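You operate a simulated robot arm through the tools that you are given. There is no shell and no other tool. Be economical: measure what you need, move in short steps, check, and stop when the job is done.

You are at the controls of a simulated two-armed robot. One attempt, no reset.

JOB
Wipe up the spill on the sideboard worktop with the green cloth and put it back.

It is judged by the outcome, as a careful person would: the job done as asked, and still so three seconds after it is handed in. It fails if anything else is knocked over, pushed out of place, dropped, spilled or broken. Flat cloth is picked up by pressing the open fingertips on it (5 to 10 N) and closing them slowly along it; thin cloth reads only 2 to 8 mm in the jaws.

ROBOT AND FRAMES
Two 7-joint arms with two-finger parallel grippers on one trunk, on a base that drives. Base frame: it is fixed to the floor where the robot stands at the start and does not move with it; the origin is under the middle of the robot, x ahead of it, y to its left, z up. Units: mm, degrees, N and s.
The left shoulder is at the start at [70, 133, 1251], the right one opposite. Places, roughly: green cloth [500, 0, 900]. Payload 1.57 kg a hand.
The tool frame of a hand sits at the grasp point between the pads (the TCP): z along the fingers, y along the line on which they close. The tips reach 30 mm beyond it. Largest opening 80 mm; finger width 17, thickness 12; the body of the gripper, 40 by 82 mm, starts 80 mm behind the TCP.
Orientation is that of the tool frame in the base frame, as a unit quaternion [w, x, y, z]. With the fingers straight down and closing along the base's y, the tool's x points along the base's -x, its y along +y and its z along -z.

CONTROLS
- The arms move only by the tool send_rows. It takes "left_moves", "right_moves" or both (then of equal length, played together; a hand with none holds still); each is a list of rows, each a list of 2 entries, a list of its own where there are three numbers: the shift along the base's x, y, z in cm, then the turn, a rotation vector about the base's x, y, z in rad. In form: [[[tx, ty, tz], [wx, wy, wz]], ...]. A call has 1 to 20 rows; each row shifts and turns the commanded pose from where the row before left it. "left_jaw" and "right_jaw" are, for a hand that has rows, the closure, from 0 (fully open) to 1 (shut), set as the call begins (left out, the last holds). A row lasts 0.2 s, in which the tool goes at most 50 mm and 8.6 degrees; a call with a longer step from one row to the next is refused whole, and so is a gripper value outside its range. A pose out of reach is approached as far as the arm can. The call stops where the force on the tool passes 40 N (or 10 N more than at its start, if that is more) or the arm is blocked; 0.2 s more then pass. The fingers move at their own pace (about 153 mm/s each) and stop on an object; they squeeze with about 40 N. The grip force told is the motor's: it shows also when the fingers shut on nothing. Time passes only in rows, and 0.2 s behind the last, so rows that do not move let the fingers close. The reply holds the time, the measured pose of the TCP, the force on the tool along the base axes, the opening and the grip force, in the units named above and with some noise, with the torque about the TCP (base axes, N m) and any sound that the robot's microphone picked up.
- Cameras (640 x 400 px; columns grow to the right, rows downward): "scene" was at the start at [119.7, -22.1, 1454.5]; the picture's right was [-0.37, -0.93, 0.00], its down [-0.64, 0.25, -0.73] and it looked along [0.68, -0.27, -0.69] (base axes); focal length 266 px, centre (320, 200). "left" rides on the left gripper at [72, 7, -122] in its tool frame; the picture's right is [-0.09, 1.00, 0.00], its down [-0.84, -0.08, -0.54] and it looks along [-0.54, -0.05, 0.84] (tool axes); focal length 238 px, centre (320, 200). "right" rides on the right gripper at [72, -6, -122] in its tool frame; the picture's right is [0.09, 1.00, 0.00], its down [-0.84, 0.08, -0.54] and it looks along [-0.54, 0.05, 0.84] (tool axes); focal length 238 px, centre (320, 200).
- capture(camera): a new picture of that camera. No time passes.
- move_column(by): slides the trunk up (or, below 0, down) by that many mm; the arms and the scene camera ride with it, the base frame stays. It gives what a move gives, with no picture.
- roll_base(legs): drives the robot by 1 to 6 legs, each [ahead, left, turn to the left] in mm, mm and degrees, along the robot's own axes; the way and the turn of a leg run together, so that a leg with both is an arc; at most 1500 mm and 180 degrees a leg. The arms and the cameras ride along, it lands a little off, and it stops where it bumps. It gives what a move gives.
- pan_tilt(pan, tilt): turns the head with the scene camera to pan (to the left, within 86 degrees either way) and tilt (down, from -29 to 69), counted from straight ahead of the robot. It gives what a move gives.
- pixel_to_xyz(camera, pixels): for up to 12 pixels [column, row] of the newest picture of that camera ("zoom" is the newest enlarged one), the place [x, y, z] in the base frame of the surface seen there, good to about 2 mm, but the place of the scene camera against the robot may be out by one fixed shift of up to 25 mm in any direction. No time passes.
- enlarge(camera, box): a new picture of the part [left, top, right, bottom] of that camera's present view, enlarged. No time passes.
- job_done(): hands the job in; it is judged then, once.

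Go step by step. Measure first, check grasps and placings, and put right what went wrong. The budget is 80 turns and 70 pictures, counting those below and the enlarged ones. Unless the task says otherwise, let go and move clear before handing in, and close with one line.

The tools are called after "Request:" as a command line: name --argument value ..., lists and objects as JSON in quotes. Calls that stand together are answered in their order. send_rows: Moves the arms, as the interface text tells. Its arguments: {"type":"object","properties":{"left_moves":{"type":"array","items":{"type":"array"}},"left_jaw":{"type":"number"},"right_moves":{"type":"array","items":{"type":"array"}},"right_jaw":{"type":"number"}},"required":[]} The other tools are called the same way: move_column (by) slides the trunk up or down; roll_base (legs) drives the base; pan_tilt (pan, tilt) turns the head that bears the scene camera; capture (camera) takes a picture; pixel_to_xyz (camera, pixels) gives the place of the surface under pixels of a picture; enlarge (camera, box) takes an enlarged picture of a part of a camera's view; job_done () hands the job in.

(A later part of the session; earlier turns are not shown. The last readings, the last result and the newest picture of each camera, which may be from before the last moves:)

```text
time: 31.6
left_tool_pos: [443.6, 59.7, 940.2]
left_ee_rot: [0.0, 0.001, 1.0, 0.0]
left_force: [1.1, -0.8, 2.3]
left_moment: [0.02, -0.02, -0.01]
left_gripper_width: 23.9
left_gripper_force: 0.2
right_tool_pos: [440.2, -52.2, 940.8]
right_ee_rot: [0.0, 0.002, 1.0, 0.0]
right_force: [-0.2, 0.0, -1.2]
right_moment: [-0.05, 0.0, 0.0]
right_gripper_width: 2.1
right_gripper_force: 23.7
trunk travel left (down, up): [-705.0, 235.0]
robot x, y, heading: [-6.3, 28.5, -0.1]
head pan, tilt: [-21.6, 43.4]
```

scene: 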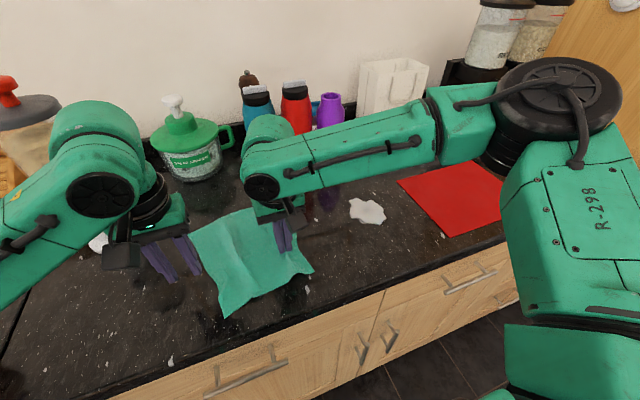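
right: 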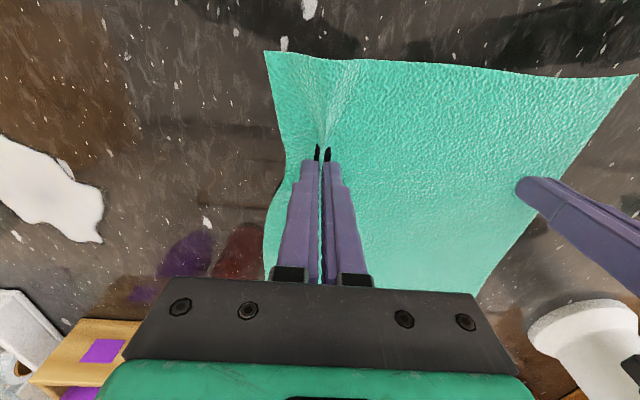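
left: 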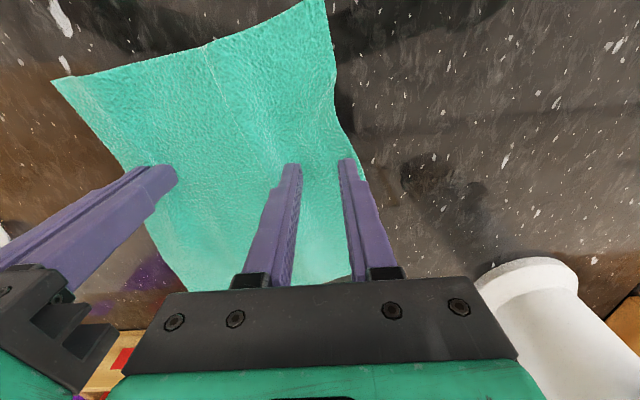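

Request:
send_rows --left_moves '[[[0, 0, -0.07], [0, 0, 0]], [[0, 0, 0], [0, 0, 0]]]'

Request:
send_rows --left_moves '[[[0, 0, 0], [0, 0, 0]]]' --left_jaw 0.76

Request:
send_rows --left_moves '[[[0, 0, 0], [0, 0, 0]]]' --left_jaw 0.82

Request:
send_rows --left_moves '[[[0, 0, 0], [0, 0, 0]]]' --left_jaw 0.88

Request:
send_rows --left_moves '[[[0, 0, 0], [0, 0, 0]]]' --left_jaw 0.94

Request:
send_rows --left_moves '[[[0, 0, 0], [0, 0, 0]], [[0, 0, 0], [0, 0, 0]]]' --left_jaw 1.0

Request:
capture --camera "left"

```text
time: 32.2
left_tool_pos: [443.4, 58.9, 942.0]
left_ee_rot: [0.0, 0.001, 1.0, 0.0]
left_force: [1.9, 1.1, 8.6]
left_moment: [0.12, -0.01, -0.02]
left_gripper_width: 23.9
left_gripper_force: 0.2
right_tool_pos: [440.8, -52.7, 943.0]
right_ee_rot: [0.001, 0.001, 1.0, 0.0]
right_force: [-0.1, -0.6, 1.0]
right_moment: [-0.01, -0.01, 0.01]
right_gripper_width: 1.8
right_gripper_force: 23.1
trunk travel left (down, up): [-705.0, 235.0]
robot x, y, heading: [-5.8, 31.0, 0.0]
head pan, tilt: [-21.6, 43.4]
```

```text
time: 32.6
left_tool_pos: [442.5, 58.7, 941.3]
left_ee_rot: [0.0, 0.001, 1.0, 0.0]
left_force: [1.5, -2.0, 8.3]
left_moment: [0.11, 0.01, -0.01]
left_gripper_width: 18.0
left_gripper_force: 0.1
right_tool_pos: [439.4, -53.2, 941.5]
right_ee_rot: [0.002, 0.001, 1.0, -0.001]
right_force: [1.1, -0.3, 0.1]
right_moment: [-0.01, 0.02, 0.01]
right_gripper_width: 1.7
right_gripper_force: 23.5
trunk travel left (down, up): [-705.0, 235.0]
robot x, y, heading: [-5.7, 28.9, 0.1]
head pan, tilt: [-21.6, 43.4]
```

```text
time: 33.0
left_tool_pos: [443.4, 59.4, 941.0]
left_ee_rot: [0.0, 0.001, 1.0, -0.001]
left_force: [-0.6, -0.6, 9.5]
left_moment: [0.07, 0.05, 0.02]
left_gripper_width: 13.5
left_gripper_force: 0.1
right_tool_pos: [439.4, -53.9, 943.5]
right_ee_rot: [0.002, 0.002, 1.0, 0.002]
right_force: [-0.3, -0.4, -0.5]
right_moment: [0.02, 0.0, 0.01]
right_gripper_width: 1.9
right_gripper_force: 24.2
trunk travel left (down, up): [-705.0, 235.0]
robot x, y, heading: [-4.0, 29.5, 0.1]
head pan, tilt: [-21.6, 43.4]
```

```text
time: 33.4
left_tool_pos: [443.7, 59.2, 941.5]
left_ee_rot: [0.0, 0.001, 1.0, -0.001]
left_force: [0.5, 0.2, 10.1]
left_moment: [0.07, 0.04, -0.01]
left_gripper_width: 8.3
left_gripper_force: 0.1
right_tool_pos: [440.0, -53.4, 943.9]
right_ee_rot: [0.001, 0.001, 1.0, 0.001]
right_force: [-0.3, 0.1, 0.2]
right_moment: [-0.01, -0.02, 0.0]
right_gripper_width: 1.9
right_gripper_force: 23.6
trunk travel left (down, up): [-705.0, 235.0]
robot x, y, heading: [-0.6, 28.5, -0.1]
head pan, tilt: [-21.6, 43.4]
```

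```text
time: 33.8
left_tool_pos: [442.4, 57.5, 942.1]
left_ee_rot: [0.0, 0.0, 1.0, -0.001]
left_force: [-0.8, 0.0, 9.9]
left_moment: [0.12, 0.02, -0.01]
left_gripper_width: 4.1
left_gripper_force: 0.0
right_tool_pos: [438.9, -53.1, 943.1]
right_ee_rot: [0.002, 0.001, 1.0, 0.0]
right_force: [-1.0, 0.5, -0.2]
right_moment: [-0.02, 0.0, 0.0]
right_gripper_width: 1.9
right_gripper_force: 23.6
trunk travel left (down, up): [-705.0, 235.0]
robot x, y, heading: [-5.9, 29.2, -0.3]
head pan, tilt: [-21.6, 43.4]
```

```text
time: 34.4
left_tool_pos: [444.2, 58.7, 940.7]
left_ee_rot: [-0.001, 0.0, 1.0, 0.0]
left_force: [-0.1, 0.0, 10.8]
left_moment: [0.11, 0.01, -0.02]
left_gripper_width: 2.0
left_gripper_force: 23.6
right_tool_pos: [439.1, -51.9, 940.9]
right_ee_rot: [0.002, 0.001, 1.0, 0.0]
right_force: [-0.7, -1.0, -0.3]
right_moment: [-0.04, 0.03, 0.03]
right_gripper_width: 1.9
right_gripper_force: 23.9
trunk travel left (down, up): [-705.0, 235.0]
robot x, y, heading: [-4.2, 28.9, -0.1]
head pan, tilt: [-21.6, 43.4]
```

```text
51 pictures are left
```

left: 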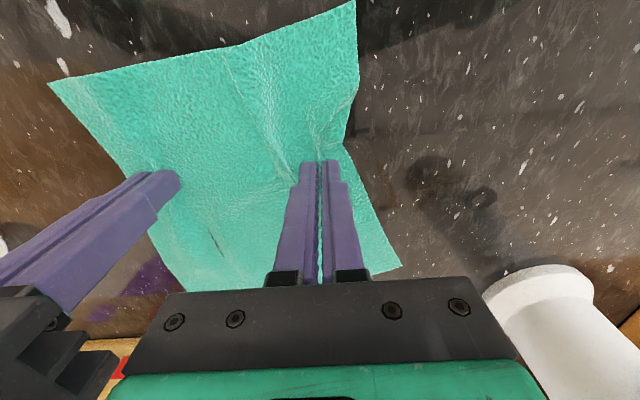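

Both hands now grip the cloth (2.0 mm and 1.9 mm). I lift both 5 mm and drive the base 200 mm to the right so the sheet slides over the spill, then look.

Request:
send_rows --right_moves '[[[0, 0, 0.3], [0, 0, 0]], [[0, 0, 0], [0, 0, 0]]]' --left_moves '[[[0, 0.5, 0.3], [0, 0, 0]], [[0, 0.5, 0.2], [0, 0, 0]]]'

Request:
roll_base --legs '[[0, -200, 0]]'

Request:
capture --camera "scene"

Request:
capture --camera "left"

Request:
capture --camera "right"

```text
time: 35.0
left_tool_pos: [442.9, 69.7, 945.2]
left_ee_rot: [-0.001, 0.001, 1.0, 0.0]
left_force: [0.0, 0.0, 0.3]
left_moment: [0.02, 0.05, 0.01]
left_gripper_width: 2.1
left_gripper_force: 23.5
right_tool_pos: [440.2, -53.0, 944.7]
right_ee_rot: [0.002, 0.001, 1.0, -0.001]
right_force: [1.2, -0.5, 0.2]
right_moment: [0.02, 0.03, -0.01]
right_gripper_width: 1.9
right_gripper_force: 23.5
trunk travel left (down, up): [-705.0, 235.0]
robot x, y, heading: [-5.1, 27.1, -0.1]
head pan, tilt: [-21.6, 43.4]
```

```text
time: 36.6
left_tool_pos: [444.5, -129.5, 944.8]
left_ee_rot: [-0.001, -0.001, 1.0, -0.001]
left_force: [-0.9, -0.6, 0.2]
left_moment: [0.0, -0.03, 0.0]
left_gripper_width: 1.8
left_gripper_force: 24.1
right_tool_pos: [441.0, -251.0, 944.8]
right_ee_rot: [0.001, 0.0, 1.0, 0.0]
right_force: [-0.5, -0.3, -0.6]
right_moment: [0.0, 0.01, 0.04]
right_gripper_width: 1.9
right_gripper_force: 23.1
trunk travel left (down, up): [-705.0, 235.0]
robot x, y, heading: [-3.1, -171.1, 0.3]
head pan, tilt: [-21.6, 43.4]
```

```text
50 pictures are left
```

scene: 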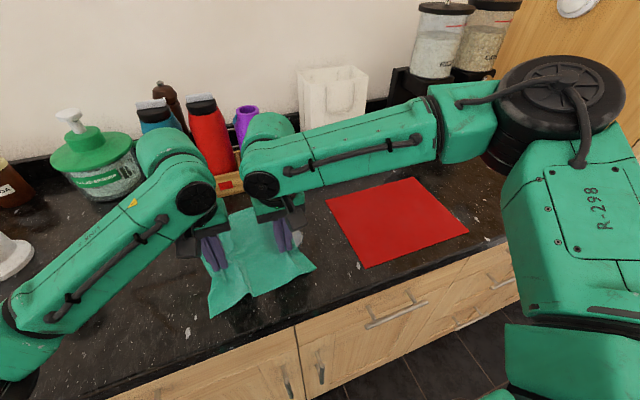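

```text
49 pictures are left
```

left: 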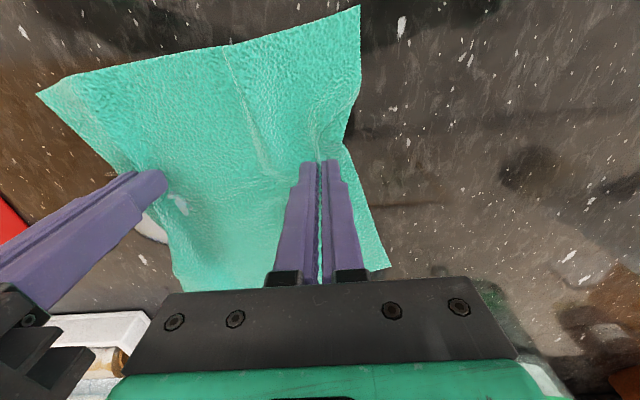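

```text
48 pictures are left
```

right: 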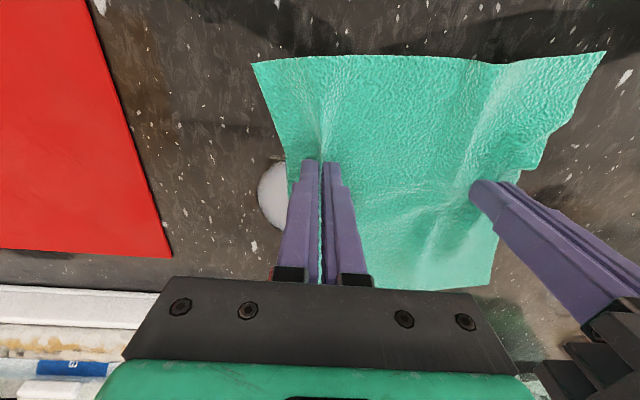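

The sheet carries cleanly and now lies partly over the spill, with white still showing at right-view (270,195). I press both hands down lightly and stroke +x, watching the reach.

Request:
send_rows --right_moves '[[[0, 0, -0.2], [0, 0, 0]], [[0, 0, -0.2], [0, 0, 0]], [[2, 0, 0], [0, 0, 0]], [[2, 0, 0], [0, 0, 0]], [[2, 0, 0], [0, 0, 0]], [[2, 0, 0], [0, 0, 0]], [[0, 0, 0], [0, 0, 0]]]' --left_moves '[[[0, 0, -0.2], [0, 0, 0]], [[0, 0, -0.2], [0, 0, 0]], [[2, 0, 0], [0, 0, 0]], [[2, 0, 0], [0, 0, 0]], [[2, 0, 0], [0, 0, 0]], [[2, 0, 0], [0, 0, 0]], [[0, 0, 0], [0, 0, 0]]]'

Request:
capture --camera "right"

```text
time: 38.2
left_tool_pos: [523.3, -131.5, 941.9]
left_ee_rot: [0.0, 0.003, 1.0, -0.004]
left_force: [-6.6, -28.1, 6.3]
left_moment: [-0.92, 0.25, -0.09]
left_gripper_width: 2.5
left_gripper_force: 23.9
right_tool_pos: [489.8, -283.1, 950.4]
right_ee_rot: [0.003, -0.001, 1.0, 0.004]
right_force: [6.9, 28.0, -1.1]
right_moment: [0.85, -0.21, 0.0]
right_gripper_width: 1.9
right_gripper_force: 23.6
right hand out of reach, approached as far as the arm can: row 3, 4, 5, 6
trunk travel left (down, up): [-705.0, 235.0]
robot x, y, heading: [-5.8, -170.3, -0.1]
head pan, tilt: [-21.6, 43.4]
```

```text
47 pictures are left
```

right: 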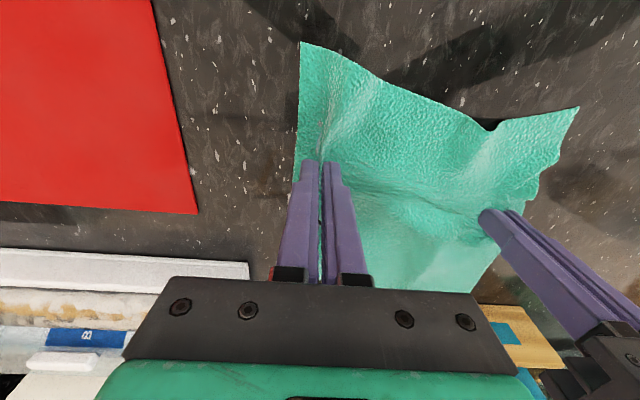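

The left hand has room across but the right one stalls, which left the cloth under 28 N tension. I relieve it by bringing the left hand in, shift both hands right relative to the body, and then drive the base 70 mm left.

Request:
send_rows --left_moves '[[[0, -2, 0.5], [0, 0, 0]], [[0, -2, 0], [0, 0, 0]], [[0, -1.5, 0], [0, 0, 0]], [[0, -1.5, 0], [0, 0, 0]], [[0, 0, 0], [0, 0, 0]]]' --right_moves '[[[0, 0, 0], [0, 0, 0]], [[0, -1, -0.3], [0, 0, 0]], [[0, -1.5, 0], [0, 0, 0]], [[0, -1.5, 0], [0, 0, 0]], [[0, 0, 0], [0, 0, 0]]]'

Request:
roll_base --legs '[[0, 75, 0]]'

Request:
capture --camera "right"

```text
time: 39.4
left_tool_pos: [523.1, -199.4, 945.4]
left_ee_rot: [0.0, -0.001, 1.0, 0.0]
left_force: [-0.2, -0.4, -0.3]
left_moment: [0.0, 0.01, 0.05]
left_gripper_width: 1.9
left_gripper_force: 23.6
right_tool_pos: [490.1, -324.2, 944.9]
right_ee_rot: [0.002, -0.001, 1.0, 0.001]
right_force: [-0.4, -0.5, 0.5]
right_moment: [-0.01, 0.02, 0.0]
right_gripper_width: 1.9
right_gripper_force: 23.8
trunk travel left (down, up): [-705.0, 235.0]
robot x, y, heading: [-3.3, -170.3, 0.4]
head pan, tilt: [-21.6, 43.4]
```

```text
time: 40.4
left_tool_pos: [524.2, -126.2, 946.5]
left_ee_rot: [-0.001, 0.0, 1.0, 0.0]
left_force: [-0.2, -0.1, -0.6]
left_moment: [-0.02, 0.0, -0.01]
left_gripper_width: 2.1
left_gripper_force: 23.3
right_tool_pos: [489.4, -250.1, 945.2]
right_ee_rot: [0.001, 0.0, 1.0, 0.001]
right_force: [0.6, 0.5, 0.5]
right_moment: [0.05, 0.0, 0.01]
right_gripper_width: 1.9
right_gripper_force: 23.7
trunk travel left (down, up): [-705.0, 235.0]
robot x, y, heading: [-5.3, -97.6, -0.1]
head pan, tilt: [-21.6, 43.4]
```

```text
46 pictures are left
```

right: 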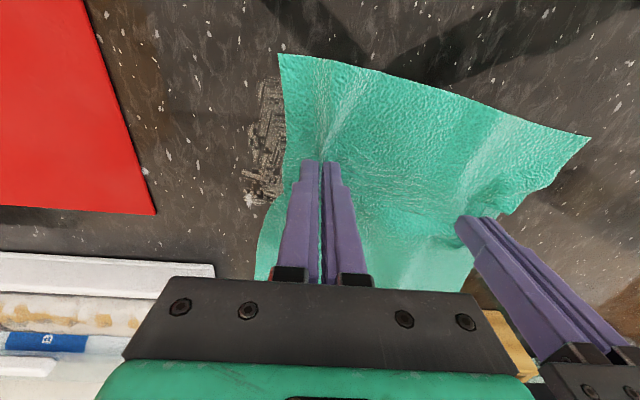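

Wiping is working: only speckled residue is left at right-view (265,150). I press again and rub both hands around the area.

Request:
send_rows --right_moves '[[[0, 0, -0.2], [0, 0, 0]], [[0, 0, -0.15], [0, 0, 0]], [[-2, 0, 0], [0, 0, 0]], [[-2, 0, 0], [0, 0, 0]], [[-2, 0, 0], [0, 0, 0]], [[0, -2, 0], [0, 0, 0]], [[2, 0, 0], [0, 0, 0]], [[2, 0, 0], [0, 0, 0]], [[2, 0, 0], [0, 0, 0]], [[2, 0, 0], [0, 0, 0]], [[1, -2, 0], [0, 0, 0]], [[-2, 0, 0], [0, 0, 0]], [[-2, 0, 0], [0, 0, 0]], [[-2, 0, 0], [0, 0, 0]], [[-2, 0, 0], [0, 0, 0]], [[-1, -1, 0], [0, 0, 0]], [[2, 1, 0], [0, 0, 0]], [[2, 2, 0], [0, 0, 0]], [[2, 2, 0], [0, 0, 0]], [[0, 0, 0], [0, 0, 0]]]' --left_moves '[[[0, 0, -0.2], [0, 0, 0]], [[0, 0, -0.15], [0, 0, 0]], [[-2, 0, 0], [0, 0, 0]], [[-2, 0, 0], [0, 0, 0]], [[-2, 0, 0], [0, 0, 0]], [[0, -2, 0], [0, 0, 0]], [[2, 0, 0], [0, 0, 0]], [[2, 0, 0], [0, 0, 0]], [[2, 0, 0], [0, 0, 0]], [[2, 0, 0], [0, 0, 0]], [[1, -2, 0], [0, 0, 0]], [[-2, 0, 0], [0, 0, 0]], [[-2, 0, 0], [0, 0, 0]], [[-2, 0, 0], [0, 0, 0]], [[-2, 0, 0], [0, 0, 0]], [[-1, -1, 0], [0, 0, 0]], [[2, 1, 0], [0, 0, 0]], [[2, 2, 0], [0, 0, 0]], [[2, 2, 0], [0, 0, 0]], [[0, 0, 0], [0, 0, 0]]]'

Request:
capture --camera "right"

Request:
capture --camera "scene"

```text
time: 42.9
left_tool_pos: [538.8, -160.0, 941.9]
left_ee_rot: [-0.004, 0.012, 1.0, 0.006]
left_force: [-1.9, -1.4, 9.5]
left_moment: [-0.1, 0.06, 0.0]
left_gripper_width: 2.1
left_gripper_force: 23.1
left hand out of reach, approached as far as the arm can: row 11
right_tool_pos: [511.8, -290.5, 942.4]
right_ee_rot: [0.002, 0.002, 1.0, 0.0]
right_force: [0.6, -0.5, -0.3]
right_moment: [0.03, -0.01, -0.05]
right_gripper_width: 1.9
right_gripper_force: 24.0
trunk travel left (down, up): [-705.0, 235.0]
robot x, y, heading: [-5.6, -96.5, 0.2]
head pan, tilt: [-21.6, 43.4]
stopped in row 12 (left hand): the force on the tool passed its limit (the readings are from after the stop); the commanded pose is now the measured one
```

```text
45 pictures are left
```

right: 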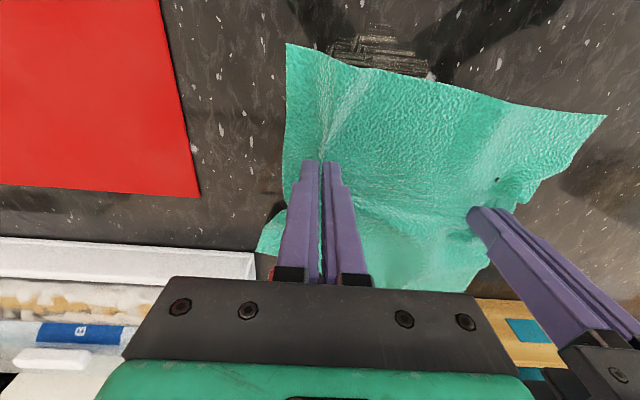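

```text
44 pictures are left
```

scene: 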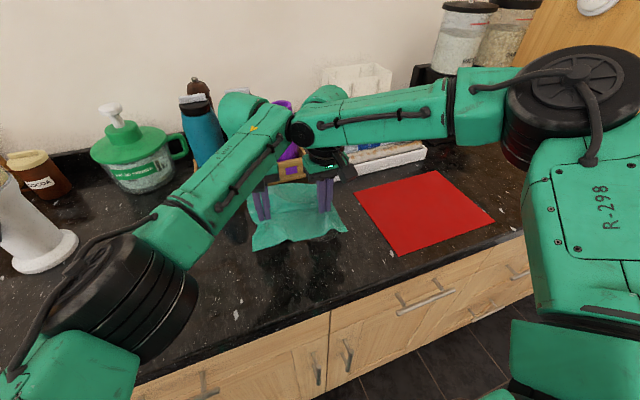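

The remaining residue is at right-view (380,50), near x≈430. I ease the left hand's press and pull both hands back over it.

Request:
pixel_to_xyz --camera "right" --pixels '[[330, 48], [380, 35], [425, 68], [380, 60]]'

Request:
send_rows --left_moves '[[[-1, 0, 0.3], [0, 0, 0]], [[-2, 0, 0], [0, 0, 0]], [[-2, 0, 0], [0, 0, 0]], [[-2, 0, 0], [0, 0, 0]], [[-2, 0, 0], [0, 0, 0]], [[0, 2, 0], [0, 0, 0]], [[0, 2, 0], [0, 0, 0]], [[0, 0, 0], [0, 0, 0]]]' --right_moves '[[[0, 0, -0.1], [0, 0, 0]], [[-2, 0, 0], [0, 0, 0]], [[-2, 0, 0], [0, 0, 0]], [[-2, 0, 0], [0, 0, 0]], [[-2, 0, 0], [0, 0, 0]], [[0, 2, 0], [0, 0, 0]], [[0, 2, 0], [0, 0, 0]], [[0, 0, 0], [0, 0, 0]]]'

Request:
capture --camera "right"

```text
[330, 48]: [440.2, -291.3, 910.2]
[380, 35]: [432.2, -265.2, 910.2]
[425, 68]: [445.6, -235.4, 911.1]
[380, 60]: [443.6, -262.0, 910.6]
```

```text
time: 44.7
left_tool_pos: [448.9, -118.4, 943.7]
left_ee_rot: [-0.006, 0.012, 1.0, 0.007]
left_force: [-0.3, -0.7, -0.7]
left_moment: [-0.02, -0.02, 0.01]
left_gripper_width: 1.8
left_gripper_force: 23.4
right_tool_pos: [430.7, -249.2, 941.1]
right_ee_rot: [0.002, 0.001, 1.0, 0.001]
right_force: [0.0, -0.2, 12.4]
right_moment: [-0.01, 0.08, -0.03]
right_gripper_width: 2.1
right_gripper_force: 24.0
trunk travel left (down, up): [-705.0, 235.0]
robot x, y, heading: [-5.3, -96.2, 0.1]
head pan, tilt: [-21.6, 43.4]
```

```text
43 pictures are left
```

right: 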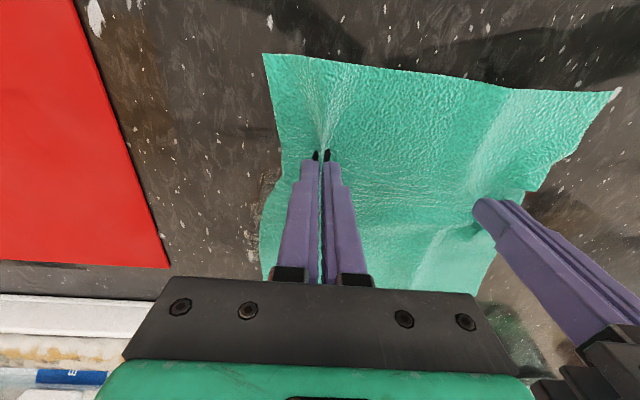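

Only traces remain, near (255,230). I rub in a zigzag over the whole spill area, pressing about 12 N with the right hand.

Request:
send_rows --right_moves '[[[0, -2, 0], [0, 0, 0]], [[0, -2.2, 0], [0, 0, 0]], [[1.6, 0, 0], [0, 0, 0]], [[0, 2, 0], [0, 0, 0]], [[0, 2.2, 0], [0, 0, 0]], [[1.6, 0, 0], [0, 0, 0]], [[0, -2, 0], [0, 0, 0]], [[0, -2.2, 0], [0, 0, 0]], [[1.6, 0, 0], [0, 0, 0]], [[0, 2, 0], [0, 0, 0]], [[0, 2.2, 0], [0, 0, 0]], [[1.6, 0, 0], [0, 0, 0]], [[0, -2, 0], [0, 0, 0]], [[0, -2.2, 0], [0, 0, 0]], [[1.6, 0, 0], [0, 0, 0]], [[0, 2.2, 0], [0, 0, 0]], [[0, 2, 0], [0, 0, 0]], [[0, 0, 0], [0, 0, 0]]]' --left_moves '[[[0, -2, 0], [0, 0, 0]], [[0, -2.2, 0], [0, 0, 0]], [[1.2, 0, 0], [0, 0, 0]], [[0, 2, 0], [0, 0, 0]], [[0, 2.2, 0], [0, 0, 0]], [[1.2, 0, 0], [0, 0, 0]], [[0, -2, 0], [0, 0, 0]], [[0, -2.2, 0], [0, 0, 0]], [[1.2, 0, 0], [0, 0, 0]], [[0, 2, 0], [0, 0, 0]], [[0, 2.2, 0], [0, 0, 0]], [[1.2, 0, 0], [0, 0, 0]], [[0, -2, 0], [0, 0, 0]], [[0, -2.2, 0], [0, 0, 0]], [[1.2, 0, 0], [0, 0, 0]], [[0, 2.2, 0], [0, 0, 0]], [[0, 2, 0], [0, 0, 0]], [[0, 0, 0], [0, 0, 0]]]'

Request:
send_rows --right_moves '[[[0, 0, 0.4], [0, 0, 0]], [[-2, 2, 0], [0, 0, 0]], [[-2, 2, 0], [0, 0, 0]], [[-2, 1, 0], [0, 0, 0]], [[0, 0, 0], [0, 0, 0]]]' --left_moves '[[[0, 0, 0.1], [0, 0, 0]], [[-2, 2, 0], [0, 0, 0]], [[-1, 2, 0], [0, 0, 0]], [[-1, 1, 0], [0, 0, 0]], [[0, 0, 0], [0, 0, 0]]]'

Request:
capture --camera "right"

```text
time: 48.5
left_tool_pos: [506.6, -119.1, 943.4]
left_ee_rot: [-0.005, 0.013, 1.0, 0.007]
left_force: [-0.2, 0.1, 0.3]
left_moment: [-0.01, -0.01, 0.01]
left_gripper_width: 1.8
left_gripper_force: 23.2
right_tool_pos: [510.1, -249.9, 941.0]
right_ee_rot: [0.003, 0.001, 1.0, 0.002]
right_force: [0.5, -0.7, 9.1]
right_moment: [-0.06, 0.04, -0.03]
right_gripper_width: 1.9
right_gripper_force: 23.0
trunk travel left (down, up): [-705.0, 235.0]
robot x, y, heading: [-3.0, -94.4, 0.1]
head pan, tilt: [-21.6, 43.4]
```

```text
time: 49.7
left_tool_pos: [469.4, -68.0, 943.2]
left_ee_rot: [-0.006, 0.013, 1.0, 0.007]
left_force: [1.3, 0.0, 0.1]
left_moment: [0.01, -0.01, 0.0]
left_gripper_width: 2.2
left_gripper_force: 24.0
right_tool_pos: [450.8, -200.2, 946.1]
right_ee_rot: [0.001, 0.001, 1.0, -0.001]
right_force: [0.0, 0.2, 1.0]
right_moment: [0.0, 0.02, 0.03]
right_gripper_width: 2.1
right_gripper_force: 23.6
trunk travel left (down, up): [-705.0, 235.0]
robot x, y, heading: [-5.4, -94.2, 0.3]
head pan, tilt: [-21.6, 43.4]
```

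```text
42 pictures are left
```

right: 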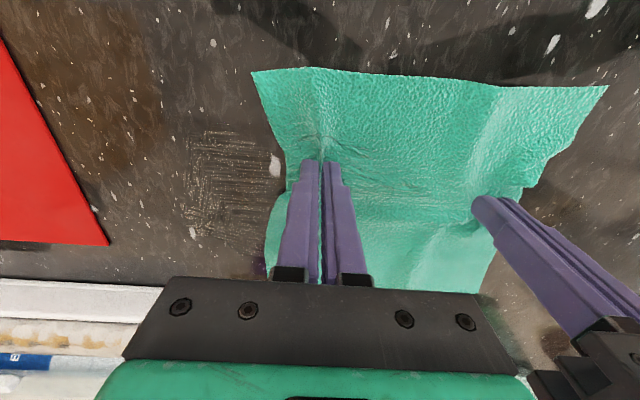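

The spill has faded to thin traces at (185–265, 130–240), plus a white spot at (275,165). I measure them before another pass.

Request:
pixel_to_xyz --camera "right" --pixels '[[190, 130], [185, 200], [220, 240], [265, 140], [275, 165], [230, 180], [92, 235]]'

Request:
enlarge --camera "right" --box '[150, 100, 310, 260]'

```text
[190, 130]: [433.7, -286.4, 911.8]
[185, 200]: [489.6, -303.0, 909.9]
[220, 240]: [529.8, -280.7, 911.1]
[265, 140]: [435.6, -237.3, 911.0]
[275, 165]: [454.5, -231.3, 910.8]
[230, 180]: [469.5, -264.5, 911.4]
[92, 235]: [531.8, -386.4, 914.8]
```

```text
2.50 times, centred on (230, 180) of right
```

zoom: 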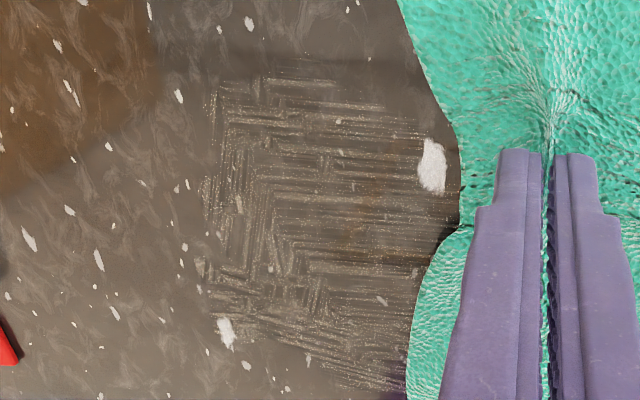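

The white spot looks like a worktop speckle, but a thin film covers x 430–530, y -305–-230. I run a denser zigzag over it with the right hand pressed.

Request:
send_rows --right_moves '[[[-2.2, -2.5, 0], [0, 0, 0]], [[0, 0, -0.46], [0, 0, 0]], [[0, -4, 0], [0, 0, 0]], [[0, -4, 0], [0, 0, 0]], [[1.3, 4, 0], [0, 0, 0]], [[0, 4, 0], [0, 0, 0]], [[1.3, -4, 0], [0, 0, 0]], [[0, -4, 0], [0, 0, 0]], [[1.3, 4, 0], [0, 0, 0]], [[0, 4, 0], [0, 0, 0]], [[1.3, -4, 0], [0, 0, 0]], [[0, -4, 0], [0, 0, 0]], [[1.3, 4, 0], [0, 0, 0]], [[0, 3, 0], [0, 0, 0]], [[1.3, -3.5, 0], [0, 0, 0]], [[0, -3.5, 0], [0, 0, 0]], [[1.3, 3, 0], [0, 0, 0]], [[0, 2, 0], [0, 0, 0]], [[1.3, -2, 0], [0, 0, 0]], [[0, -3, 0], [0, 0, 0]]]' --left_moves '[[[-2.2, -2.5, 0.1], [0, 0, 0]], [[0, 0, 0], [0, 0, 0]], [[0, -4, 0], [0, 0, 0]], [[0, -4, 0], [0, 0, 0]], [[0.8, 4, 0], [0, 0, 0]], [[0, 4, 0], [0, 0, 0]], [[0.8, -4, 0], [0, 0, 0]], [[0, -4, 0], [0, 0, 0]], [[0.8, 4, 0], [0, 0, 0]], [[0, 4, 0], [0, 0, 0]], [[0.8, -4, 0], [0, 0, 0]], [[0, -4, 0], [0, 0, 0]], [[0.8, 4, 0], [0, 0, 0]], [[0, 3, 0], [0, 0, 0]], [[0.8, -3.5, 0], [0, 0, 0]], [[0, -3.5, 0], [0, 0, 0]], [[0.8, 3, 0], [0, 0, 0]], [[0, 2, 0], [0, 0, 0]], [[0.8, -2, 0], [0, 0, 0]], [[0, -3, 0], [0, 0, 0]]]'

Request:
capture --camera "right"

```text
time: 53.9
left_tool_pos: [511.7, -171.9, 944.8]
left_ee_rot: [-0.004, 0.009, 1.0, 0.008]
left_force: [1.2, -3.5, 0.4]
left_moment: [-0.11, -0.07, 0.0]
left_gripper_width: 2.1
left_gripper_force: 23.5
right_tool_pos: [534.2, -305.2, 941.0]
right_ee_rot: [0.003, 0.003, 1.0, 0.001]
right_force: [1.1, 5.6, 9.6]
right_moment: [0.18, -0.04, 0.04]
right_gripper_width: 2.1
right_gripper_force: 23.7
trunk travel left (down, up): [-705.0, 235.0]
robot x, y, heading: [-5.3, -97.8, 0.1]
head pan, tilt: [-21.6, 43.4]
```

```text
40 pictures are left
```

right: 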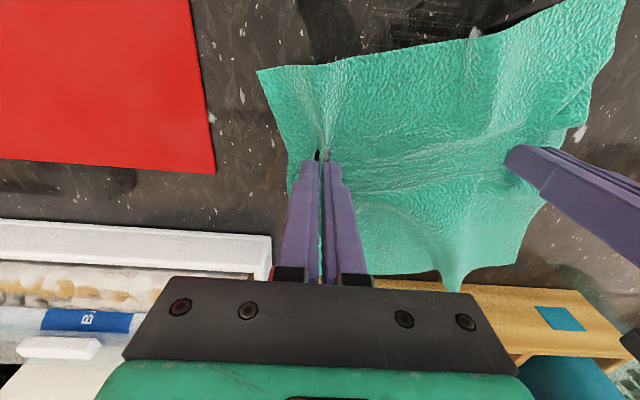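

Now lanes along x as well, over the same area, working back towards +y.

Request:
send_rows --right_moves '[[[-3.4, 0.5, 0], [0, 0, 0]], [[-3.4, 0, 0], [0, 0, 0]], [[-3.4, 0, 0], [0, 0, 0]], [[3.2, 1.3, 0], [0, 0, 0]], [[3.2, 0, 0], [0, 0, 0]], [[3.2, 0, 0], [0, 0, 0]], [[-3.2, 1.3, 0], [0, 0, 0]], [[-3.2, 0, 0], [0, 0, 0]], [[-3.2, 0, 0], [0, 0, 0]], [[3, 1.3, 0], [0, 0, 0]], [[3, 0, 0], [0, 0, 0]], [[3, 0, 0], [0, 0, 0]], [[-3, 1.3, 0], [0, 0, 0]], [[-3, 0, 0], [0, 0, 0]], [[-3, 0, 0], [0, 0, 0]], [[2.5, 1.3, 0], [0, 0, 0]], [[2.5, 0, 0], [0, 0, 0]], [[-2.5, 1.1, 0], [0, 0, 0]], [[-2.5, 0, 0], [0, 0, 0]], [[0, 0, 0.45], [0, 0, 0]]]' --left_moves '[[[-2, 0.5, 0], [0, 0, 0]], [[-2, 0, 0], [0, 0, 0]], [[-2, 0, 0], [0, 0, 0]], [[2, 1.3, 0], [0, 0, 0]], [[2, 0, 0], [0, 0, 0]], [[2, 0, 0], [0, 0, 0]], [[-2, 1.3, 0], [0, 0, 0]], [[-2, 0, 0], [0, 0, 0]], [[-2, 0, 0], [0, 0, 0]], [[2, 1.3, 0], [0, 0, 0]], [[2, 0, 0], [0, 0, 0]], [[2, 0, 0], [0, 0, 0]], [[-2, 1.3, 0], [0, 0, 0]], [[-2, 0, 0], [0, 0, 0]], [[-2, 0, 0], [0, 0, 0]], [[2, 1.3, 0], [0, 0, 0]], [[2, 0, 0], [0, 0, 0]], [[-2, 1.1, 0], [0, 0, 0]], [[-2, 0, 0], [0, 0, 0]], [[0, 0, 0], [0, 0, 0]]]'

Request:
send_rows --right_moves '[[[0, 4, 0], [0, 0, 0]], [[0, 3, 0], [0, 0, 0]], [[0, 0, 0], [0, 0, 0]]]' --left_moves '[[[0, 4, 0], [0, 0, 0]], [[0, 3, 0], [0, 0, 0]], [[0, 0, 0], [0, 0, 0]]]'

Request:
enlarge --camera "right" --box '[50, 60, 370, 260]'

```text
time: 58.1
left_tool_pos: [452.8, -92.9, 944.0]
left_ee_rot: [-0.007, 0.013, 1.0, 0.006]
left_force: [0.0, -0.6, -0.3]
left_moment: [-0.04, 0.0, -0.01]
left_gripper_width: 2.0
left_gripper_force: 23.9
right_tool_pos: [430.9, -225.8, 942.6]
right_ee_rot: [-0.003, 0.003, 1.0, 0.0]
right_force: [0.6, 0.9, 0.1]
right_moment: [0.02, 0.03, -0.01]
right_gripper_width: 1.9
right_gripper_force: 23.4
trunk travel left (down, up): [-705.0, 235.0]
robot x, y, heading: [-6.5, -98.9, 0.2]
head pan, tilt: [-21.6, 43.4]
```

```text
time: 58.9
left_tool_pos: [450.8, -25.4, 946.8]
left_ee_rot: [-0.005, 0.013, 1.0, 0.007]
left_force: [0.4, -3.4, -0.4]
left_moment: [-0.12, 0.04, -0.02]
left_gripper_width: 1.9
left_gripper_force: 23.9
right_tool_pos: [428.2, -161.1, 946.6]
right_ee_rot: [0.002, 0.002, 1.0, 0.001]
right_force: [0.2, 3.6, 0.3]
right_moment: [0.14, -0.01, 0.02]
right_gripper_width: 2.0
right_gripper_force: 24.0
right hand out of reach, approached as far as the arm can: row 2
trunk travel left (down, up): [-705.0, 235.0]
robot x, y, heading: [-5.8, -97.2, 0.2]
head pan, tilt: [-21.6, 43.4]
```

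```text
2.00 times, centred on (210, 160) of right
```

zoom: 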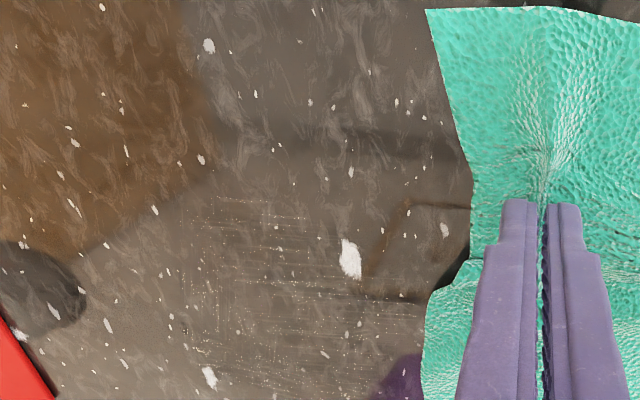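

It's nearly clean now; only tiny dots remain. One more offset pass in each direction to finish.

Request:
send_rows --right_moves '[[[0.2, -3.2, 0], [0, 0, 0]], [[0.5, -3.2, 0], [0, 0, 0]], [[0, 0, -0.52], [0, 0, 0]], [[0, -4, 0], [0, 0, 0]], [[0, -4, 0], [0, 0, 0]], [[1.2, 4, 0], [0, 0, 0]], [[0, 4, 0], [0, 0, 0]], [[1.2, -4, 0], [0, 0, 0]], [[0, -4, 0], [0, 0, 0]], [[1.2, 4, 0], [0, 0, 0]], [[0, 4, 0], [0, 0, 0]], [[1.2, -4, 0], [0, 0, 0]], [[0, -4, 0], [0, 0, 0]], [[1.2, 4, 0], [0, 0, 0]], [[0, 3, 0], [0, 0, 0]], [[1.2, -3.5, 0], [0, 0, 0]], [[0, -3.5, 0], [0, 0, 0]], [[1.2, 3, 0], [0, 0, 0]], [[0, 2, 0], [0, 0, 0]], [[1.2, -5, 0], [0, 0, 0]]]' --left_moves '[[[0, -3.5, 0], [0, 0, 0]], [[0, -3.5, 0], [0, 0, 0]], [[0, 0, -0.2], [0, 0, 0]], [[0, -4, 0], [0, 0, 0]], [[0, -4, 0], [0, 0, 0]], [[0.8, 4, 0], [0, 0, 0]], [[0, 4, 0], [0, 0, 0]], [[0.8, -4, 0], [0, 0, 0]], [[0, -4, 0], [0, 0, 0]], [[0.8, 4, 0], [0, 0, 0]], [[0, 4, 0], [0, 0, 0]], [[0.8, -4, 0], [0, 0, 0]], [[0, -4, 0], [0, 0, 0]], [[0.8, 4, 0], [0, 0, 0]], [[0, 3, 0], [0, 0, 0]], [[0.8, -3.5, 0], [0, 0, 0]], [[0, -3.5, 0], [0, 0, 0]], [[0.8, 3, 0], [0, 0, 0]], [[0, 2, 0], [0, 0, 0]], [[0.8, -4.9, 0], [0, 0, 0]]]'

Request:
send_rows --right_moves '[[[-3.4, 0, 0], [0, 0, 0]], [[-3.4, 0, 0], [0, 0, 0]], [[-3, 0, 0], [0, 0, 0]], [[3.2, 1.2, 0], [0, 0, 0]], [[3.2, 0, 0], [0, 0, 0]], [[3.2, 0, 0], [0, 0, 0]], [[-3.2, 1.2, 0], [0, 0, 0]], [[-3.2, 0, 0], [0, 0, 0]], [[-3.2, 0, 0], [0, 0, 0]], [[3, 1.2, 0], [0, 0, 0]], [[3, 0, 0], [0, 0, 0]], [[3, 0, 0], [0, 0, 0]], [[-3, 1.2, 0], [0, 0, 0]], [[-3, 0, 0], [0, 0, 0]], [[-3, 0, 0], [0, 0, 0]], [[2.5, 1.2, 0], [0, 0, 0]], [[2.5, 0, 0], [0, 0, 0]], [[-2.5, 1.1, 0], [0, 0, 0]], [[-2.5, 0, 0], [0, 0, 0]], [[0, 0, 0.5], [0, 0, 0]]]' --left_moves '[[[-2, 0, 0], [0, 0, 0]], [[-2, 0, 0], [0, 0, 0]], [[-2, 0, 0], [0, 0, 0]], [[2, 1.2, 0], [0, 0, 0]], [[2, 0, 0], [0, 0, 0]], [[2, 0, 0], [0, 0, 0]], [[-2, 1.2, 0], [0, 0, 0]], [[-2, 0, 0], [0, 0, 0]], [[-2, 0, 0], [0, 0, 0]], [[2, 1.2, 0], [0, 0, 0]], [[2, 0, 0], [0, 0, 0]], [[2, 0, 0], [0, 0, 0]], [[-2, 1.2, 0], [0, 0, 0]], [[-2, 0, 0], [0, 0, 0]], [[-2, 0, 0], [0, 0, 0]], [[2, 1.2, 0], [0, 0, 0]], [[2, 0, 0], [0, 0, 0]], [[-2, 1.1, 0], [0, 0, 0]], [[-2, 0, 0], [0, 0, 0]], [[0, 0, 0.2], [0, 0, 0]]]'

Request:
capture --camera "right"

```text
refused: row 20 steps farther than a row can; nothing moved
```

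```text
time: 61.6
left_tool_pos: [442.0, 11.7, 944.9]
left_ee_rot: [-0.006, 0.02, 1.0, -0.003]
left_force: [-4.9, -17.6, 0.9]
left_moment: [-0.61, 0.17, -0.02]
left_gripper_width: 1.8
left_gripper_force: 23.5
right_tool_pos: [395.3, -135.6, 953.1]
right_ee_rot: [0.005, -0.001, 1.0, 0.009]
right_force: [5.3, 18.4, -1.4]
right_moment: [0.53, -0.21, -0.03]
right_gripper_width: 2.1
right_gripper_force: 23.4
right hand out of reach, approached as far as the arm can: row 6, 11, 12
trunk travel left (down, up): [-705.0, 235.0]
robot x, y, heading: [-8.2, -99.9, -0.1]
head pan, tilt: [-21.6, 43.4]
stopped in row 13 (left hand): the force on the tool passed its limit (the readings are from after the stop); the commanded pose is now the measured one
```

```text
38 pictures are left
```

right: 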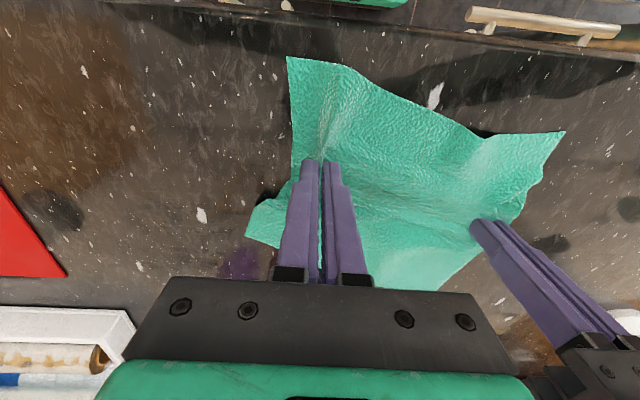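

The first call was refused, so the second ran from the wrong place, tensioned the cloth and stopped. Both grips still hold. I bring the hands back over the area and redo the pass with legal steps.

Request:
send_rows --left_moves '[[[0, -2.5, 0], [0, 0, 0]], [[0.3, -2.7, 0], [0, 0, 0]], [[0.3, -2.7, 0], [0, 0, 0]], [[0.4, -2.7, 0], [0, 0, 0]], [[0, 0, 0], [0, 0, 0]], [[0, -4, 0], [0, 0, 0]], [[0, -4, 0], [0, 0, 0]], [[0.8, 4, 0], [0, 0, 0]], [[0, 4, 0], [0, 0, 0]], [[0.8, -4, 0], [0, 0, 0]], [[0, -4, 0], [0, 0, 0]], [[0.8, 4, 0], [0, 0, 0]], [[0, 4, 0], [0, 0, 0]], [[0.8, -4, 0], [0, 0, 0]], [[0, -4, 0], [0, 0, 0]], [[0.8, 4, 0], [0, 0, 0]], [[0, 3, 0], [0, 0, 0]], [[0.8, -3.5, 0], [0, 0, 0]], [[0, -3.5, 0], [0, 0, 0]], [[0.5, 0, 0], [0, 0, 0]]]' --right_moves '[[[0, 0, -0.3], [0, 0, 0]], [[1.3, -2.8, -0.35], [0, 0, 0]], [[1.4, -2.9, 0], [0, 0, 0]], [[1.4, -2.9, 0], [0, 0, 0]], [[0, 0, -0.55], [0, 0, 0]], [[0, -4, 0], [0, 0, 0]], [[0, -4, 0], [0, 0, 0]], [[1.2, 4, 0], [0, 0, 0]], [[0, 4, 0], [0, 0, 0]], [[1.2, -4, 0], [0, 0, 0]], [[0, -4, 0], [0, 0, 0]], [[1.2, 4, 0], [0, 0, 0]], [[0, 4, 0], [0, 0, 0]], [[1.2, -4, 0], [0, 0, 0]], [[0, -4, 0], [0, 0, 0]], [[1.2, 4, 0], [0, 0, 0]], [[0, 3, 0], [0, 0, 0]], [[1.2, -3.5, 0], [0, 0, 0]], [[0, -3.5, 0], [0, 0, 0]], [[1.2, 0, 0], [0, 0, 0]]]'

```text
time: 65.8
left_tool_pos: [503.1, -171.3, 947.1]
left_ee_rot: [-0.004, 0.017, 1.0, 0.0]
left_force: [0.3, -0.1, -0.1]
left_moment: [0.01, 0.03, 0.05]
left_gripper_width: 2.0
left_gripper_force: 23.7
right_tool_pos: [519.2, -305.3, 942.0]
right_ee_rot: [0.003, -0.001, 1.0, 0.005]
right_force: [-8.4, -0.2, 21.5]
right_moment: [0.0, 0.29, 0.02]
right_gripper_width: 1.8
right_gripper_force: 23.7
trunk travel left (down, up): [-705.0, 235.0]
robot x, y, heading: [-5.0, -98.5, 0.1]
head pan, tilt: [-21.6, 43.4]
```

Good pressed pass (now 21 N, so I ease it 0.8 mm). Now the x-lanes, working back and then lifting.

Request:
send_rows --right_moves '[[[-3, 0.6, 0.08], [0, 0, 0]], [[-3, 0, 0], [0, 0, 0]], [[-2.6, 0, 0], [0, 0, 0]], [[3, 1.2, 0], [0, 0, 0]], [[3, 0, 0], [0, 0, 0]], [[3, 0, 0], [0, 0, 0]], [[-3.1, 1.2, 0], [0, 0, 0]], [[-3.1, 0, 0], [0, 0, 0]], [[-3.1, 0, 0], [0, 0, 0]], [[3, 1.2, 0], [0, 0, 0]], [[3, 0, 0], [0, 0, 0]], [[3, 0, 0], [0, 0, 0]], [[-3, 1.2, 0], [0, 0, 0]], [[-3, 0, 0], [0, 0, 0]], [[-3, 0, 0], [0, 0, 0]], [[2.5, 1.2, 0], [0, 0, 0]], [[2.5, 0, 0], [0, 0, 0]], [[-2.5, 1.1, 0], [0, 0, 0]], [[-2.5, 0, 0], [0, 0, 0]], [[0, 0, 0.5], [0, 0, 0]]]' --left_moves '[[[-2, 0.6, 0], [0, 0, 0]], [[-2, 0, 0], [0, 0, 0]], [[-1, 0, 0], [0, 0, 0]], [[2, 1.2, 0], [0, 0, 0]], [[2, 0, 0], [0, 0, 0]], [[1, 0, 0], [0, 0, 0]], [[-2, 1.2, 0], [0, 0, 0]], [[-2, 0, 0], [0, 0, 0]], [[-2, 0, 0], [0, 0, 0]], [[2, 1.2, 0], [0, 0, 0]], [[2, 0, 0], [0, 0, 0]], [[2, 0, 0], [0, 0, 0]], [[-2, 1.2, 0], [0, 0, 0]], [[-2, 0, 0], [0, 0, 0]], [[-2, 0, 0], [0, 0, 0]], [[2, 1.2, 0], [0, 0, 0]], [[2, 0, 0], [0, 0, 0]], [[-2, 1.1, 0], [0, 0, 0]], [[-2, 0, 0], [0, 0, 0]], [[0, 0, 0], [0, 0, 0]]]'

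Request:
capture --camera "right"

```text
time: 70.0
left_tool_pos: [446.4, -95.7, 944.6]
left_ee_rot: [-0.007, 0.016, 1.0, 0.001]
left_force: [0.5, 0.4, -0.5]
left_moment: [0.01, 0.03, -0.01]
left_gripper_width: 1.9
left_gripper_force: 23.8
right_tool_pos: [431.5, -229.9, 944.9]
right_ee_rot: [-0.001, 0.0, 1.0, 0.007]
right_force: [0.4, 0.0, 0.0]
right_moment: [0.02, 0.01, -0.02]
right_gripper_width: 2.0
right_gripper_force: 23.7
trunk travel left (down, up): [-705.0, 235.0]
robot x, y, heading: [-6.4, -96.1, 0.2]
head pan, tilt: [-21.6, 43.4]
```

```text
37 pictures are left
```

right: 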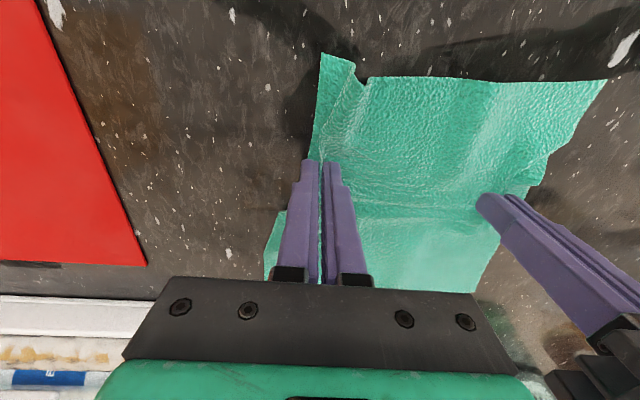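

The spill area now looks clean. I drive the base 177 mm left to carry the cloth back to its place, then look.

Request:
roll_base --legs '[[0, 177, 0]]'

Request:
capture --camera "right"

Request:
capture --camera "left"

Request:
capture --camera "scene"

```text
time: 71.5
left_tool_pos: [446.3, 80.5, 944.8]
left_ee_rot: [-0.006, 0.017, 1.0, 0.002]
left_force: [-0.1, -0.7, 1.5]
left_moment: [-0.03, -0.02, 0.0]
left_gripper_width: 1.7
left_gripper_force: 23.7
right_tool_pos: [432.4, -52.4, 945.4]
right_ee_rot: [0.001, 0.001, 1.0, 0.008]
right_force: [0.4, 0.9, -0.2]
right_moment: [0.0, 0.02, -0.01]
right_gripper_width: 2.2
right_gripper_force: 23.4
trunk travel left (down, up): [-705.0, 235.0]
robot x, y, heading: [-2.0, 81.9, 0.2]
head pan, tilt: [-21.6, 43.4]
```

```text
36 pictures are left
```

right: 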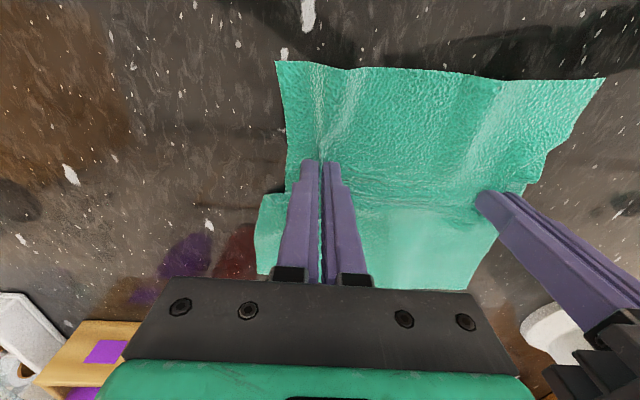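

```text
35 pictures are left
```

left: 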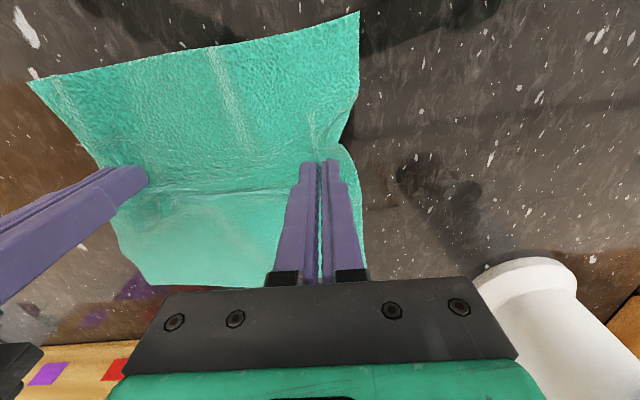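

```text
34 pictures are left
```

scene: 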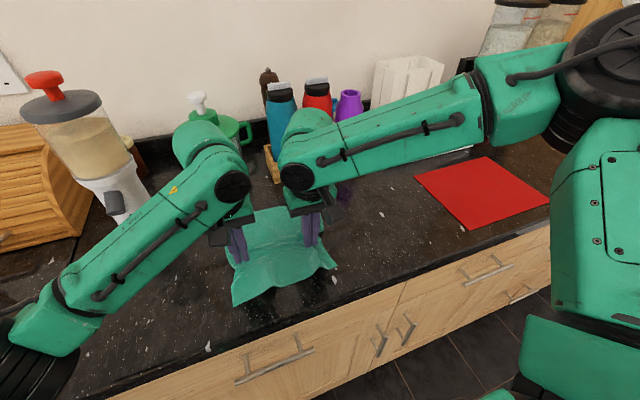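

The cloth is back in roughly its old place. I measure its corners against the originals.

Request:
pixel_to_xyz --camera "right" --pixels '[[279, 64], [602, 80], [258, 198], [262, 272], [460, 286]]'

Request:
pixel_to_xyz --camera "left" --pixels '[[32, 84], [358, 14], [152, 283], [358, 200], [364, 262]]'

```text
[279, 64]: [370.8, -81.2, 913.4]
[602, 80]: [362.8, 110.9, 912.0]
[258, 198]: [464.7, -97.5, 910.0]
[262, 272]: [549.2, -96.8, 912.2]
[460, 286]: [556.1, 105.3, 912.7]
```

```text
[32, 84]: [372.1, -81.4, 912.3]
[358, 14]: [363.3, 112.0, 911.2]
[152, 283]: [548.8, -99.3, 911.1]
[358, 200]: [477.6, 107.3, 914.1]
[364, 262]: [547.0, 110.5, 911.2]
```

The corners are within about 3 cm of the start; the difference is the pinched folds. I lower to light contact and open the jaws gently so the folds spread, then lift away.

Request:
send_rows --right_moves '[[[0, 0, -0.2], [0, 0, 0]], [[0, 0, -0.1], [0, 0, 0]], [[0, 0, 0], [0, 0, 0]]]' --left_moves '[[[0, 0.2, -0.2], [0, 0, 0]], [[0, 0, -0.15], [0, 0, 0]], [[0, 0, 0], [0, 0, 0]]]'

Request:
send_rows --right_moves '[[[0, 0, 0], [0, 0, 0]], [[0, 0, 0], [0, 0, 0]]]' --left_moves '[[[0, 0, 0], [0, 0, 0]], [[0, 0, 0], [0, 0, 0]]]' --right_jaw 0.65 --left_jaw 0.65

Request:
send_rows --right_moves '[[[0, 0, 2], [0, 0, 0]], [[0, 0, 4], [0, 0, 0]], [[0, 0, 4], [0, 0, 0]], [[0, 0, 0], [0, 0, 0]]]' --left_moves '[[[0, 0, 2], [0, 0, 0]], [[0, 0, 4], [0, 0, 0]], [[0, 0, 4], [0, 0, 0]], [[0, 0, 0], [0, 0, 0]]]'

Request:
capture --camera "left"

Request:
capture --camera "right"

```text
time: 72.3
left_tool_pos: [446.5, 84.0, 941.9]
left_ee_rot: [-0.007, 0.017, 1.0, 0.001]
left_force: [-0.2, -0.5, 0.7]
left_moment: [0.05, -0.01, -0.03]
left_gripper_width: 1.8
left_gripper_force: 23.2
right_tool_pos: [432.9, -52.7, 943.0]
right_ee_rot: [0.002, 0.0, 1.0, 0.008]
right_force: [0.9, -1.0, 0.6]
right_moment: [0.01, -0.04, 0.04]
right_gripper_width: 2.0
right_gripper_force: 23.5
trunk travel left (down, up): [-705.0, 235.0]
robot x, y, heading: [-5.6, 79.7, 0.1]
head pan, tilt: [-21.6, 43.4]
```

```text
time: 73.0
left_tool_pos: [446.0, 82.2, 941.2]
left_ee_rot: [-0.006, 0.017, 1.0, 0.001]
left_force: [0.1, 0.1, 0.3]
left_moment: [0.01, -0.01, -0.01]
left_gripper_width: 28.0
left_gripper_force: 0.0
right_tool_pos: [431.5, -53.2, 943.1]
right_ee_rot: [0.002, 0.002, 1.0, 0.007]
right_force: [-0.3, 0.4, -0.1]
right_moment: [-0.02, -0.01, 0.02]
right_gripper_width: 28.1
right_gripper_force: 0.1
trunk travel left (down, up): [-705.0, 235.0]
robot x, y, heading: [-6.4, 79.2, -0.2]
head pan, tilt: [-21.6, 43.4]
```

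```text
time: 74.0
left_tool_pos: [446.9, 84.5, 1041.4]
left_ee_rot: [-0.007, 0.016, 1.0, 0.002]
left_force: [-0.4, -0.6, -0.2]
left_moment: [-0.01, 0.02, -0.02]
left_gripper_width: 27.8
left_gripper_force: 0.1
right_tool_pos: [433.1, -51.4, 1044.1]
right_ee_rot: [0.002, 0.0, 1.0, 0.008]
right_force: [-0.5, 0.0, 0.7]
right_moment: [0.02, 0.02, -0.03]
right_gripper_width: 28.0
right_gripper_force: 0.0
trunk travel left (down, up): [-705.0, 235.0]
robot x, y, heading: [-6.5, 82.9, 0.2]
head pan, tilt: [-21.6, 43.4]
```

```text
33 pictures are left
```

left: 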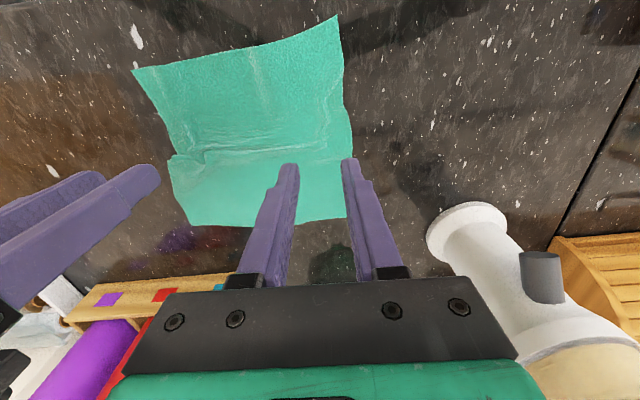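

```text
32 pictures are left
```

right: 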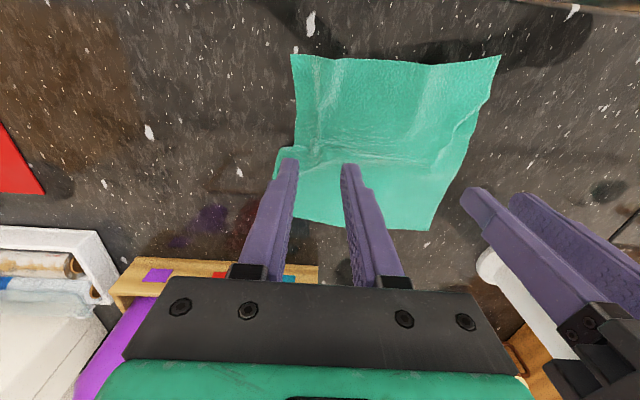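

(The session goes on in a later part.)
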